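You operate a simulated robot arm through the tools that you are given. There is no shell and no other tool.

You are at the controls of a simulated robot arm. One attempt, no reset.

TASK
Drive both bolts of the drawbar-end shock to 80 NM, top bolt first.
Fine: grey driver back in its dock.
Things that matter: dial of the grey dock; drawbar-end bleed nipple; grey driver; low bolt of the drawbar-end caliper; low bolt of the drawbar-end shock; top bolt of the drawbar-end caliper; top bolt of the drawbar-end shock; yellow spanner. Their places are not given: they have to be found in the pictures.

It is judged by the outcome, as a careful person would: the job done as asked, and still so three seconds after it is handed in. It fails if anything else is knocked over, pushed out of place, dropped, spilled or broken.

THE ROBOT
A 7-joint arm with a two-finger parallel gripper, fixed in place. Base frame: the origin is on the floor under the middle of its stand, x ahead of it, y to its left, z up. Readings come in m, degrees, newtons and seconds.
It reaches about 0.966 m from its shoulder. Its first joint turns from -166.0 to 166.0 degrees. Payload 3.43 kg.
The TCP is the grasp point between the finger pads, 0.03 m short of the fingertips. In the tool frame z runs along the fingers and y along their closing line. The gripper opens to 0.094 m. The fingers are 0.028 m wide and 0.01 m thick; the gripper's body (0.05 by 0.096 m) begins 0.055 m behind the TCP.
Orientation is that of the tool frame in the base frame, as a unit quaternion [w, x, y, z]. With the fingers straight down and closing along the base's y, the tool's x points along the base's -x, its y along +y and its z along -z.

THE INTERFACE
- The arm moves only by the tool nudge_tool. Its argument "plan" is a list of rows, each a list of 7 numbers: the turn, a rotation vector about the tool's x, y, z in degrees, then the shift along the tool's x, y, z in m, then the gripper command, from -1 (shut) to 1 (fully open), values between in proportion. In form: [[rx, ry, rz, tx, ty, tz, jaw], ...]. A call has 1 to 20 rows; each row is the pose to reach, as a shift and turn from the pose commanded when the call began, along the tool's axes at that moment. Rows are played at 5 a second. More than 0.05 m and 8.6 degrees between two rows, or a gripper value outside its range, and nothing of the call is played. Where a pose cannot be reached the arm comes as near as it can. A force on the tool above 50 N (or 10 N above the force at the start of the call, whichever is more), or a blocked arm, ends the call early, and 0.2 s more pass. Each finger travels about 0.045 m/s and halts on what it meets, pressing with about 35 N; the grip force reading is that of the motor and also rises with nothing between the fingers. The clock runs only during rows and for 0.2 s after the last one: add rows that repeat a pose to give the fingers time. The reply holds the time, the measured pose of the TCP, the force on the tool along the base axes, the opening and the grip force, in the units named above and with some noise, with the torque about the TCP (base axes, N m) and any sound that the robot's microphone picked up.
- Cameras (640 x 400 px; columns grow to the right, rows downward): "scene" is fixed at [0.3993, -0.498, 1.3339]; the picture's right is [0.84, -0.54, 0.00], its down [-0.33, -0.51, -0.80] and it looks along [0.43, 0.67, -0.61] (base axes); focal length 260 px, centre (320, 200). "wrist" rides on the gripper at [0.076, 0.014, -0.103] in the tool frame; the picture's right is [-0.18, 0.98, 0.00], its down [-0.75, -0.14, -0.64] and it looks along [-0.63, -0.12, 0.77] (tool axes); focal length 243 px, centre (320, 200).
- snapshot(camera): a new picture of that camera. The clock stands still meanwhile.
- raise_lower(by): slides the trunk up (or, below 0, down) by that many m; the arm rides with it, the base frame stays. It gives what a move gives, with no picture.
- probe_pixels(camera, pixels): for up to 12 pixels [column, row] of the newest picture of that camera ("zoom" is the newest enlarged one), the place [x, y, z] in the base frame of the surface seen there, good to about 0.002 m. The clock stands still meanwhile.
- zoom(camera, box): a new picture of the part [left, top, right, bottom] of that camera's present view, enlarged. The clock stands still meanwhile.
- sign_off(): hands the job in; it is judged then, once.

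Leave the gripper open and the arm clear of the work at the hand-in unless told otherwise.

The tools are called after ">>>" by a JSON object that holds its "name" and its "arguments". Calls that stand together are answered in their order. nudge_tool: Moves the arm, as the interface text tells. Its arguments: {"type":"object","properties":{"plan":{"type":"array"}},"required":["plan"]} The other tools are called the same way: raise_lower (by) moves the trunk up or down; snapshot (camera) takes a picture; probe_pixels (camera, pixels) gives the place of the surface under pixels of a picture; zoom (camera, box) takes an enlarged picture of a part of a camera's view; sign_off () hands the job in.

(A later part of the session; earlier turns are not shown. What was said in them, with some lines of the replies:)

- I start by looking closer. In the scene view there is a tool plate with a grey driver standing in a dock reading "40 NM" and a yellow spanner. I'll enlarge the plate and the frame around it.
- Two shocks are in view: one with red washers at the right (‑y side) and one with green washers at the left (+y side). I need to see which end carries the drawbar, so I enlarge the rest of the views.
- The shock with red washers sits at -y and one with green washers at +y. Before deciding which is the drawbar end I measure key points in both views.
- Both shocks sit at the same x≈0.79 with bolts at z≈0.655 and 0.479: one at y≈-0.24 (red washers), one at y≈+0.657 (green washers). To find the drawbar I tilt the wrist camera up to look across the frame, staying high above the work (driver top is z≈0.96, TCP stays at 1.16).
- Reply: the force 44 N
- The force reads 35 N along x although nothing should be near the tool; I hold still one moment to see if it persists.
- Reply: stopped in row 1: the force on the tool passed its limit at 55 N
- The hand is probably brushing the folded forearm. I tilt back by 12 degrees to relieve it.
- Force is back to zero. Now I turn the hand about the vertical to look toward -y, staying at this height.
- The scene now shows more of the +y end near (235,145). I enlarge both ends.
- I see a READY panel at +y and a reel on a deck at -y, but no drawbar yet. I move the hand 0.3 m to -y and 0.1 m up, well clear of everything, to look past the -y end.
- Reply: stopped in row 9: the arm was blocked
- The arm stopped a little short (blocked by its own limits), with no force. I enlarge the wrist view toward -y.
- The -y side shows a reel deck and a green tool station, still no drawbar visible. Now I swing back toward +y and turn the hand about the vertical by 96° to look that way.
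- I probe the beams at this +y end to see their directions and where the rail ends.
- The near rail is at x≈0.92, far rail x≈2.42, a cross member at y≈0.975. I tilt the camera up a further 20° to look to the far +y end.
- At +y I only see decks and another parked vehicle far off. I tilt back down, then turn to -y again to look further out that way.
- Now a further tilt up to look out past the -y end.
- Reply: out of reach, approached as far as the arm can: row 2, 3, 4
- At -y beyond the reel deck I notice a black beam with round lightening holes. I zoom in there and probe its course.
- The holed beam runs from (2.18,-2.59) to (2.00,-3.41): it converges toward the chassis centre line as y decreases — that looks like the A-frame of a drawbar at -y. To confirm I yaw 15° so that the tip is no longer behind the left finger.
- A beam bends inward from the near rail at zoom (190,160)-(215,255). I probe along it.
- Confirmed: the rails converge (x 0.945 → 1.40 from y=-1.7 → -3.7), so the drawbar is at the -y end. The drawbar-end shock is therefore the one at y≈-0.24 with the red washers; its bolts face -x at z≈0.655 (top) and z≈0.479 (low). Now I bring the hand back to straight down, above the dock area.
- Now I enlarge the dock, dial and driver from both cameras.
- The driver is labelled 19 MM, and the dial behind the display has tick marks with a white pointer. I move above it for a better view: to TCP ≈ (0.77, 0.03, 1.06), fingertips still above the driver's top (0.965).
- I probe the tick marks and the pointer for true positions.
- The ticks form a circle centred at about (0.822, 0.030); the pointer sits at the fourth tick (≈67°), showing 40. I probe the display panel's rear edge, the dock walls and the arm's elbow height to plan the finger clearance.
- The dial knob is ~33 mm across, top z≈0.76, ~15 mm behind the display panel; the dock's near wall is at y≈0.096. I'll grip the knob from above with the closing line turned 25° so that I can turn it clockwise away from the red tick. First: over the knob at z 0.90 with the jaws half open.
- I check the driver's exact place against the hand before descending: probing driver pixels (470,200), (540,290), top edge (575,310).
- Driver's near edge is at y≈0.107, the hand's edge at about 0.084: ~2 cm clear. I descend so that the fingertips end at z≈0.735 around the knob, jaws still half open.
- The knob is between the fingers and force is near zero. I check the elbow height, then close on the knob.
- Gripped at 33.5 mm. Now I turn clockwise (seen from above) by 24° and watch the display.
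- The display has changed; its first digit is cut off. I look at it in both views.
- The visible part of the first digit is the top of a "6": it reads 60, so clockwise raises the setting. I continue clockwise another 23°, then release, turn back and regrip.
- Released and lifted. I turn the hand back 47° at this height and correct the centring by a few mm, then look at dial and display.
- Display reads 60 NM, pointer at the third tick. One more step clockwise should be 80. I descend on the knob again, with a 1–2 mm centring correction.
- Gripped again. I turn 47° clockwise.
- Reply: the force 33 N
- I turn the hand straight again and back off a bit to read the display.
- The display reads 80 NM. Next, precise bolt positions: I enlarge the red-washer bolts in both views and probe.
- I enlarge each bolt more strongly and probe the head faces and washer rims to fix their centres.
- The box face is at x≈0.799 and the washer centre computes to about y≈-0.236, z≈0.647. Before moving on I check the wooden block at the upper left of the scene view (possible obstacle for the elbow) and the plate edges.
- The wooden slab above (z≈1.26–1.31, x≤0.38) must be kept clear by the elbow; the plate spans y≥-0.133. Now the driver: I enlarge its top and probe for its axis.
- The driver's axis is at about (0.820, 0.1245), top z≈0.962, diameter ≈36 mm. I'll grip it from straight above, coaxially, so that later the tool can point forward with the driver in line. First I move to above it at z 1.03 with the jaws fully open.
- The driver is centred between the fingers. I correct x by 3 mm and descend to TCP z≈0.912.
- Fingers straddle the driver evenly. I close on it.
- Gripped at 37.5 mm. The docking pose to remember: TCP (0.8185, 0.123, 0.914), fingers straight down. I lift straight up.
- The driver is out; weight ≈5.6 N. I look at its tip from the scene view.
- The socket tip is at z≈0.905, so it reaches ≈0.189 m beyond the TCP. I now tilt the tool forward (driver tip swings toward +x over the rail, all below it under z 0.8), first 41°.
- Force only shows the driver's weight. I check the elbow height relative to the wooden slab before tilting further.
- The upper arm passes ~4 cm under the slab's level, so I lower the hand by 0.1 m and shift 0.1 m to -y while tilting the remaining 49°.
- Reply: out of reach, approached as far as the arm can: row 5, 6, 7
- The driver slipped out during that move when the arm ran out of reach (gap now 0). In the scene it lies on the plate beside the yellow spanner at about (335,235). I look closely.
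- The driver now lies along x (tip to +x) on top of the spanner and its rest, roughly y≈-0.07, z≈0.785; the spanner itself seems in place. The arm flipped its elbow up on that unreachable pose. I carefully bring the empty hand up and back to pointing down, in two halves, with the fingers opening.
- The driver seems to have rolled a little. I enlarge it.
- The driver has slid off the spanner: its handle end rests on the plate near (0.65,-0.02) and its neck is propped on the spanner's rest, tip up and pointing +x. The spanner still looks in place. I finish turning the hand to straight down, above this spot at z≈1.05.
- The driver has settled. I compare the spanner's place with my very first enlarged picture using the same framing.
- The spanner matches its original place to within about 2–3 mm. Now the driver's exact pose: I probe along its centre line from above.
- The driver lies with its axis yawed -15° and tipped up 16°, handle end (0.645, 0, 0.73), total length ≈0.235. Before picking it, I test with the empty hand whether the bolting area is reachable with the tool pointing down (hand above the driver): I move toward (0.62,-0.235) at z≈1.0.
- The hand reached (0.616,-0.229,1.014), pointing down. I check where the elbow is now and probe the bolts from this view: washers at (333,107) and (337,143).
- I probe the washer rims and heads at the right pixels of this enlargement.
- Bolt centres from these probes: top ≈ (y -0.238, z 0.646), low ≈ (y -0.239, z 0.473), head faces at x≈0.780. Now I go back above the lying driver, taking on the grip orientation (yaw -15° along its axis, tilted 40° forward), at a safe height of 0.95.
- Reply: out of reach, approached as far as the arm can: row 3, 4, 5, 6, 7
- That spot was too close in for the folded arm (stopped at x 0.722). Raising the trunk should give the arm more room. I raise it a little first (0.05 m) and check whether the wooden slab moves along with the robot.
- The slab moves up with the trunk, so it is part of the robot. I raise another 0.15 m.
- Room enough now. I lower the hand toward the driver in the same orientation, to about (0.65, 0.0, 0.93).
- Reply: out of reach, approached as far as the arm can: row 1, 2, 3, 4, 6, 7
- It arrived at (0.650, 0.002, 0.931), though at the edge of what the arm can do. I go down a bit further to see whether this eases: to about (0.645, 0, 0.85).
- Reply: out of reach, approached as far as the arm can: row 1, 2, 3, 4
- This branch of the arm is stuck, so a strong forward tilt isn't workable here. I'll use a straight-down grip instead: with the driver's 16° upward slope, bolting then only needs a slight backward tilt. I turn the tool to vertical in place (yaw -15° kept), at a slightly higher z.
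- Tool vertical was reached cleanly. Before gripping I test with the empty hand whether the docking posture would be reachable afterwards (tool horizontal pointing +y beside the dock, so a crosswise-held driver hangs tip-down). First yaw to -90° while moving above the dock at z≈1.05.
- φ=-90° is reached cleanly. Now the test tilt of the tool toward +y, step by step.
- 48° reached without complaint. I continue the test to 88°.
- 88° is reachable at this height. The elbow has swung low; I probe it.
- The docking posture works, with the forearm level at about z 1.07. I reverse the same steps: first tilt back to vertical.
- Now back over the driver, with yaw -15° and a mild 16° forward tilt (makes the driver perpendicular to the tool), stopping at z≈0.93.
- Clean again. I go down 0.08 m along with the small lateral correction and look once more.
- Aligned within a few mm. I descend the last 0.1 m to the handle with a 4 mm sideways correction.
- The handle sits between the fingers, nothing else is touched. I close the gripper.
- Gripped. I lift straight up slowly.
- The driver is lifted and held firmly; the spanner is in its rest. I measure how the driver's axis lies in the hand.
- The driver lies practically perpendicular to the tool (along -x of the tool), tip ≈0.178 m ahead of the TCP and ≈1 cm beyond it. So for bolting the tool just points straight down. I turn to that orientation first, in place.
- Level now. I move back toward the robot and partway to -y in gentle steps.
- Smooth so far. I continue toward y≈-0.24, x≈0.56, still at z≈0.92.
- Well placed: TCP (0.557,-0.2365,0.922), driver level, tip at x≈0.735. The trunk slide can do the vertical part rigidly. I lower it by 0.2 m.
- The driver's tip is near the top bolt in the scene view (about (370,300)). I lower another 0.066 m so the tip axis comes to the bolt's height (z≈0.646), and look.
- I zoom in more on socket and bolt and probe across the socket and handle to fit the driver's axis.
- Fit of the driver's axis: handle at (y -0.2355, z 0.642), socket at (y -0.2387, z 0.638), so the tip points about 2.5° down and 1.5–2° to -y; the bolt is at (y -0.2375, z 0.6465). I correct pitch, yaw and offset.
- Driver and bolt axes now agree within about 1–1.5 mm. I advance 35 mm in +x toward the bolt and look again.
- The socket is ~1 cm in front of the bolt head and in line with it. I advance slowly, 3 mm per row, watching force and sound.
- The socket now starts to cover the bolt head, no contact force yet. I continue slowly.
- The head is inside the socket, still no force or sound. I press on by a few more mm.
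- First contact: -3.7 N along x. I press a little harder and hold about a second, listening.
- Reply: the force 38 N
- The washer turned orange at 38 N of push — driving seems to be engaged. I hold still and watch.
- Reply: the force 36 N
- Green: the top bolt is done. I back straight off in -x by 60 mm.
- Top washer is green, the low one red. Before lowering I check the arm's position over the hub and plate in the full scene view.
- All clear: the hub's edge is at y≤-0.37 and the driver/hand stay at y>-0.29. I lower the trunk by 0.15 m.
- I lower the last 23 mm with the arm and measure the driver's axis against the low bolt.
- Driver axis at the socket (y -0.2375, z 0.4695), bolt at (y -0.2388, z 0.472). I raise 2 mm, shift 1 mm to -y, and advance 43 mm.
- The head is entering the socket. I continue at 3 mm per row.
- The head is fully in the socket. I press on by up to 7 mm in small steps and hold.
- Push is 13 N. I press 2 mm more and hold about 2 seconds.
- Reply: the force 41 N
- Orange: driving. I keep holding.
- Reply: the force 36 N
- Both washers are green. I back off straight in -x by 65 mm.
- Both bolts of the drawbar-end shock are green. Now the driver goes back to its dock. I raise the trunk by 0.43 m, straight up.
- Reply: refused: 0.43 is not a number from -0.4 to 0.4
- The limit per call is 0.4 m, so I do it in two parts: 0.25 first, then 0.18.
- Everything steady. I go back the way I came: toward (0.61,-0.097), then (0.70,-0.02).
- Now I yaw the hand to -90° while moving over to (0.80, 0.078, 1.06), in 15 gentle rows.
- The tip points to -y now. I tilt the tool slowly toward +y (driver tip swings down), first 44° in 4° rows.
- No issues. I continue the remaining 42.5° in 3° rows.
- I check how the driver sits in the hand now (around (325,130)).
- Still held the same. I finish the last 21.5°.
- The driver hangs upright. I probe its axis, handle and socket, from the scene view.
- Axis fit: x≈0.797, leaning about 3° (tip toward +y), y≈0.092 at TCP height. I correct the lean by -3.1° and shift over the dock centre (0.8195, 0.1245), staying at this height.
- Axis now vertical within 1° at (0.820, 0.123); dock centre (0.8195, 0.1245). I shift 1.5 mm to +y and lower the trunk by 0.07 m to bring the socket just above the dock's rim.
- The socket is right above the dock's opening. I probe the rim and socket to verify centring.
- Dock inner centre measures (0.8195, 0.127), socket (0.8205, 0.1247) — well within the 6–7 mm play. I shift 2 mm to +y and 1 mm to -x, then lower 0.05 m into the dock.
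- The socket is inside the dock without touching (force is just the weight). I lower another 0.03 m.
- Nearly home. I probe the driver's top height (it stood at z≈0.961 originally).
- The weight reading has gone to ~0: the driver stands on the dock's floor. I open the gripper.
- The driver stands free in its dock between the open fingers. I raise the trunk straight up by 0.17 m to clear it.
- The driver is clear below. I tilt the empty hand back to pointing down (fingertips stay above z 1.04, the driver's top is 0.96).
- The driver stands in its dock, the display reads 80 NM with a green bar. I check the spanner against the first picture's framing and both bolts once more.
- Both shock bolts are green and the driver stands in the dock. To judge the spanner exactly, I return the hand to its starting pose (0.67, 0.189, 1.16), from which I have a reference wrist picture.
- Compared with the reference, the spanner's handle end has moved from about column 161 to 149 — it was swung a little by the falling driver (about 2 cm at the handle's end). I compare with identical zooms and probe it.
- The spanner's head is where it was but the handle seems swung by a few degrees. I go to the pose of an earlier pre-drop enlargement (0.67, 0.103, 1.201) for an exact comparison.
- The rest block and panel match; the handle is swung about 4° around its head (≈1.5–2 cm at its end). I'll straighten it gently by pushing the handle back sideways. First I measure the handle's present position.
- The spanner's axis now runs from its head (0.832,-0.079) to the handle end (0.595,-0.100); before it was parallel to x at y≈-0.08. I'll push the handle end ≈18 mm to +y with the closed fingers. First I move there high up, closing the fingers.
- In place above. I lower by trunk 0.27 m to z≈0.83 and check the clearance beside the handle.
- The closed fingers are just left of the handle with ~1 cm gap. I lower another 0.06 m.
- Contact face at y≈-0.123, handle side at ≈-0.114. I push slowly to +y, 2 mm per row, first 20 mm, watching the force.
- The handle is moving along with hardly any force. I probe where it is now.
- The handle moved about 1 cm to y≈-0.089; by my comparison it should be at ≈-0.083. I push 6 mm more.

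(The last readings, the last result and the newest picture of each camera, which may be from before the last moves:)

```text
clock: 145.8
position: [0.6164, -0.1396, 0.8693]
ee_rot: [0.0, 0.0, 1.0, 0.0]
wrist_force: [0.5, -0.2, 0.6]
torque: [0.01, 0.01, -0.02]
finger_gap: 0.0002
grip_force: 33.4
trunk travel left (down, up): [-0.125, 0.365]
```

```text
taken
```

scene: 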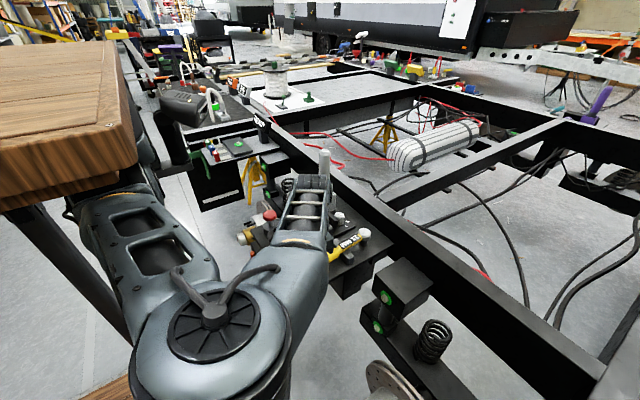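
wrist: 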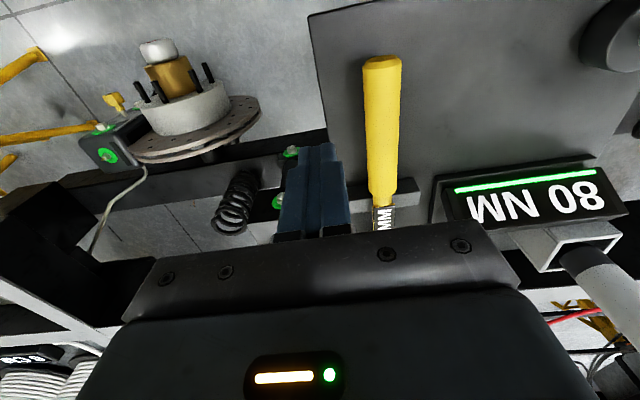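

I withdraw upward and return to the comparison pose (0.67, 0.103, 1.201) with the gripper opening.

>>> {"name": "raise_lower", "arguments": {"by": 0.33}}

>>> {"name": "nudge_tool", "arguments": {"plan": [[0, 0, 0, -0.009, 0.0405, 0, -1], [0, 0, 0, -0.018, 0.081, 0, -0.5], [0, 0, 0, -0.027, 0.1215, 0, 0], [0, 0, 0, -0.036, 0.162, 0, 0.5], [0, 0, 0, -0.045, 0.2025, 0, 1], [0, 0, 0, -0.0536, 0.2427, 0, 1], [0, 0, 0, -0.0536, 0.2427, 0, 1]]}}

>>> {"name": "zoom", "arguments": {"camera": "wrist", "box": [220, 70, 380, 170]}}

>>> {"name": "snapshot", "arguments": {"camera": "wrist"}}

```text
clock: 149.0
position: [0.6161, -0.1406, 1.198]
ee_rot: [-0.001, 0.0, 1.0, 0.0]
wrist_force: [0.0, -0.4, 0.3]
torque: [0.0, -0.02, 0.01]
finger_gap: 0.0
grip_force: 33.2
trunk travel left (down, up): [-0.455, 0.035]
```

```text
clock: 150.6
position: [0.6709, 0.1016, 1.1971]
ee_rot: [0.0, 0.0, 1.0, 0.0]
wrist_force: [-0.9, 0.8, 0.2]
torque: [0.05, 0.0, 0.02]
finger_gap: 0.0939
grip_force: 0.1
trunk travel left (down, up): [-0.455, 0.035]
```

```text
4.00 times, centred on (300, 120) of wrist
```

zoom: 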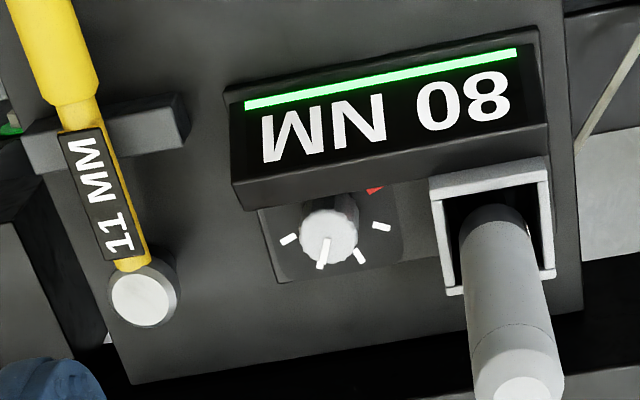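

```text
taken
```

wrist: 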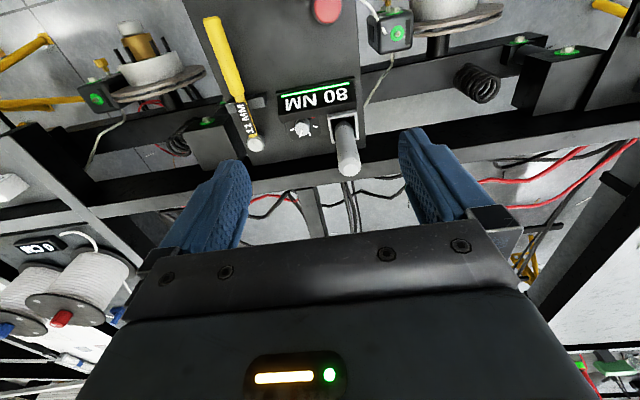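

Now the spanner is parallel to its original direction again; the remaining offset looks like about 5–6 mm. I verify by probing head and handle.

>>> {"name": "zoom", "arguments": {"camera": "wrist", "box": [180, 10, 280, 160]}}

>>> {"name": "probe_pixels", "arguments": {"camera": "zoom", "pixels": [[390, 355], [375, 355], [405, 355], [262, 40], [275, 75], [288, 110], [300, 140], [315, 175], [330, 205], [345, 240], [360, 285], [375, 320]]}}

>>> {"name": "snapshot", "arguments": {"camera": "scene"}}

>>> {"name": "zoom", "arguments": {"camera": "scene", "box": [280, 180, 400, 290]}}

```text
2.67 times, centred on (230, 85) of wrist
```

zoom: 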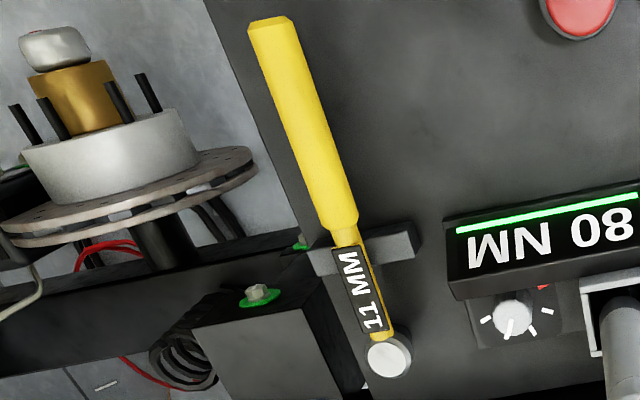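

```text
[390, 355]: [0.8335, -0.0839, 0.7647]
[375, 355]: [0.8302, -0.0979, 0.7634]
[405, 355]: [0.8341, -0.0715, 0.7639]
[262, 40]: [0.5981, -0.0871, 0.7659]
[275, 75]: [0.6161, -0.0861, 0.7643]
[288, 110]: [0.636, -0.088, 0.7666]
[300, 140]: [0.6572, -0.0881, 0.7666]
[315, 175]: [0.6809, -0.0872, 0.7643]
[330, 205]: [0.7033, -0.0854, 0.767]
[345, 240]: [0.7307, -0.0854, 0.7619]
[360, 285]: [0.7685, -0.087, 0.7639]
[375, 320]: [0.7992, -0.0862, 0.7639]
```

```text
taken
```

scene: 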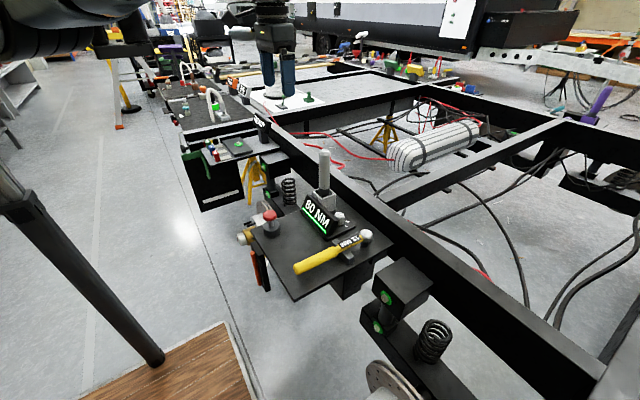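

```text
3.64 times, centred on (340, 235) of scene
```

zoom: 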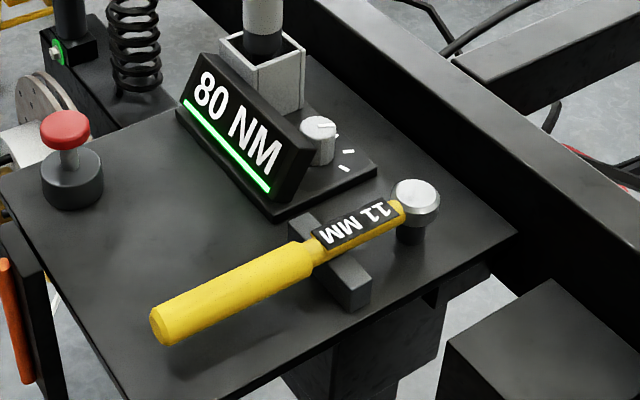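

All as wanted:
- **Bolts:** both drawbar-end shock bolts show green, driven at 80 NM with the top one first.
- **Driver:** the grey driver stands upright in its dock, top at z≈0.96 as at the start.
- **Spanner:** it lies parallel on its rest again, within about 6 mm of its original place.
- **Hand:** it is open and well clear at (0.67, 0.10, 1.20).

One thing went wrong on the way. The driver slipped from the grip once and fell on the plate beside the spanner. I picked it up again and straightened the spanner.

I hand the job in.

>>> {"name": "sign_off", "arguments": {}}

```text
The job is handed in.
```

I drove both drawbar-end shock bolts with the dock set to 80 NM, top bolt first, and both washers turned from red to green. The grey driver is back upright in its dock, and I have handed the job in.

- **Which end:** I took the drawbar end to be the -y end, because the chassis rails converge into an A-frame there. That shock was also the one with the red washers.
- **Driver dropped:** the driver slipped out of the gripper once, before any bolt was driven, when the arm ran out of reach. It landed on the plate and the yellow spanner. I picked it up again and it drove both bolts normally.
- **Spanner moved:** the fall swung the spanner's handle about 2 cm. I pushed it back, and it now lies parallel to its original direction, about 6 mm from where it started.
- **Dial:** the dock dial is still set to 80 NM; it read 40 NM at the start.

The gripper is open, and the arm is clear, above the work.
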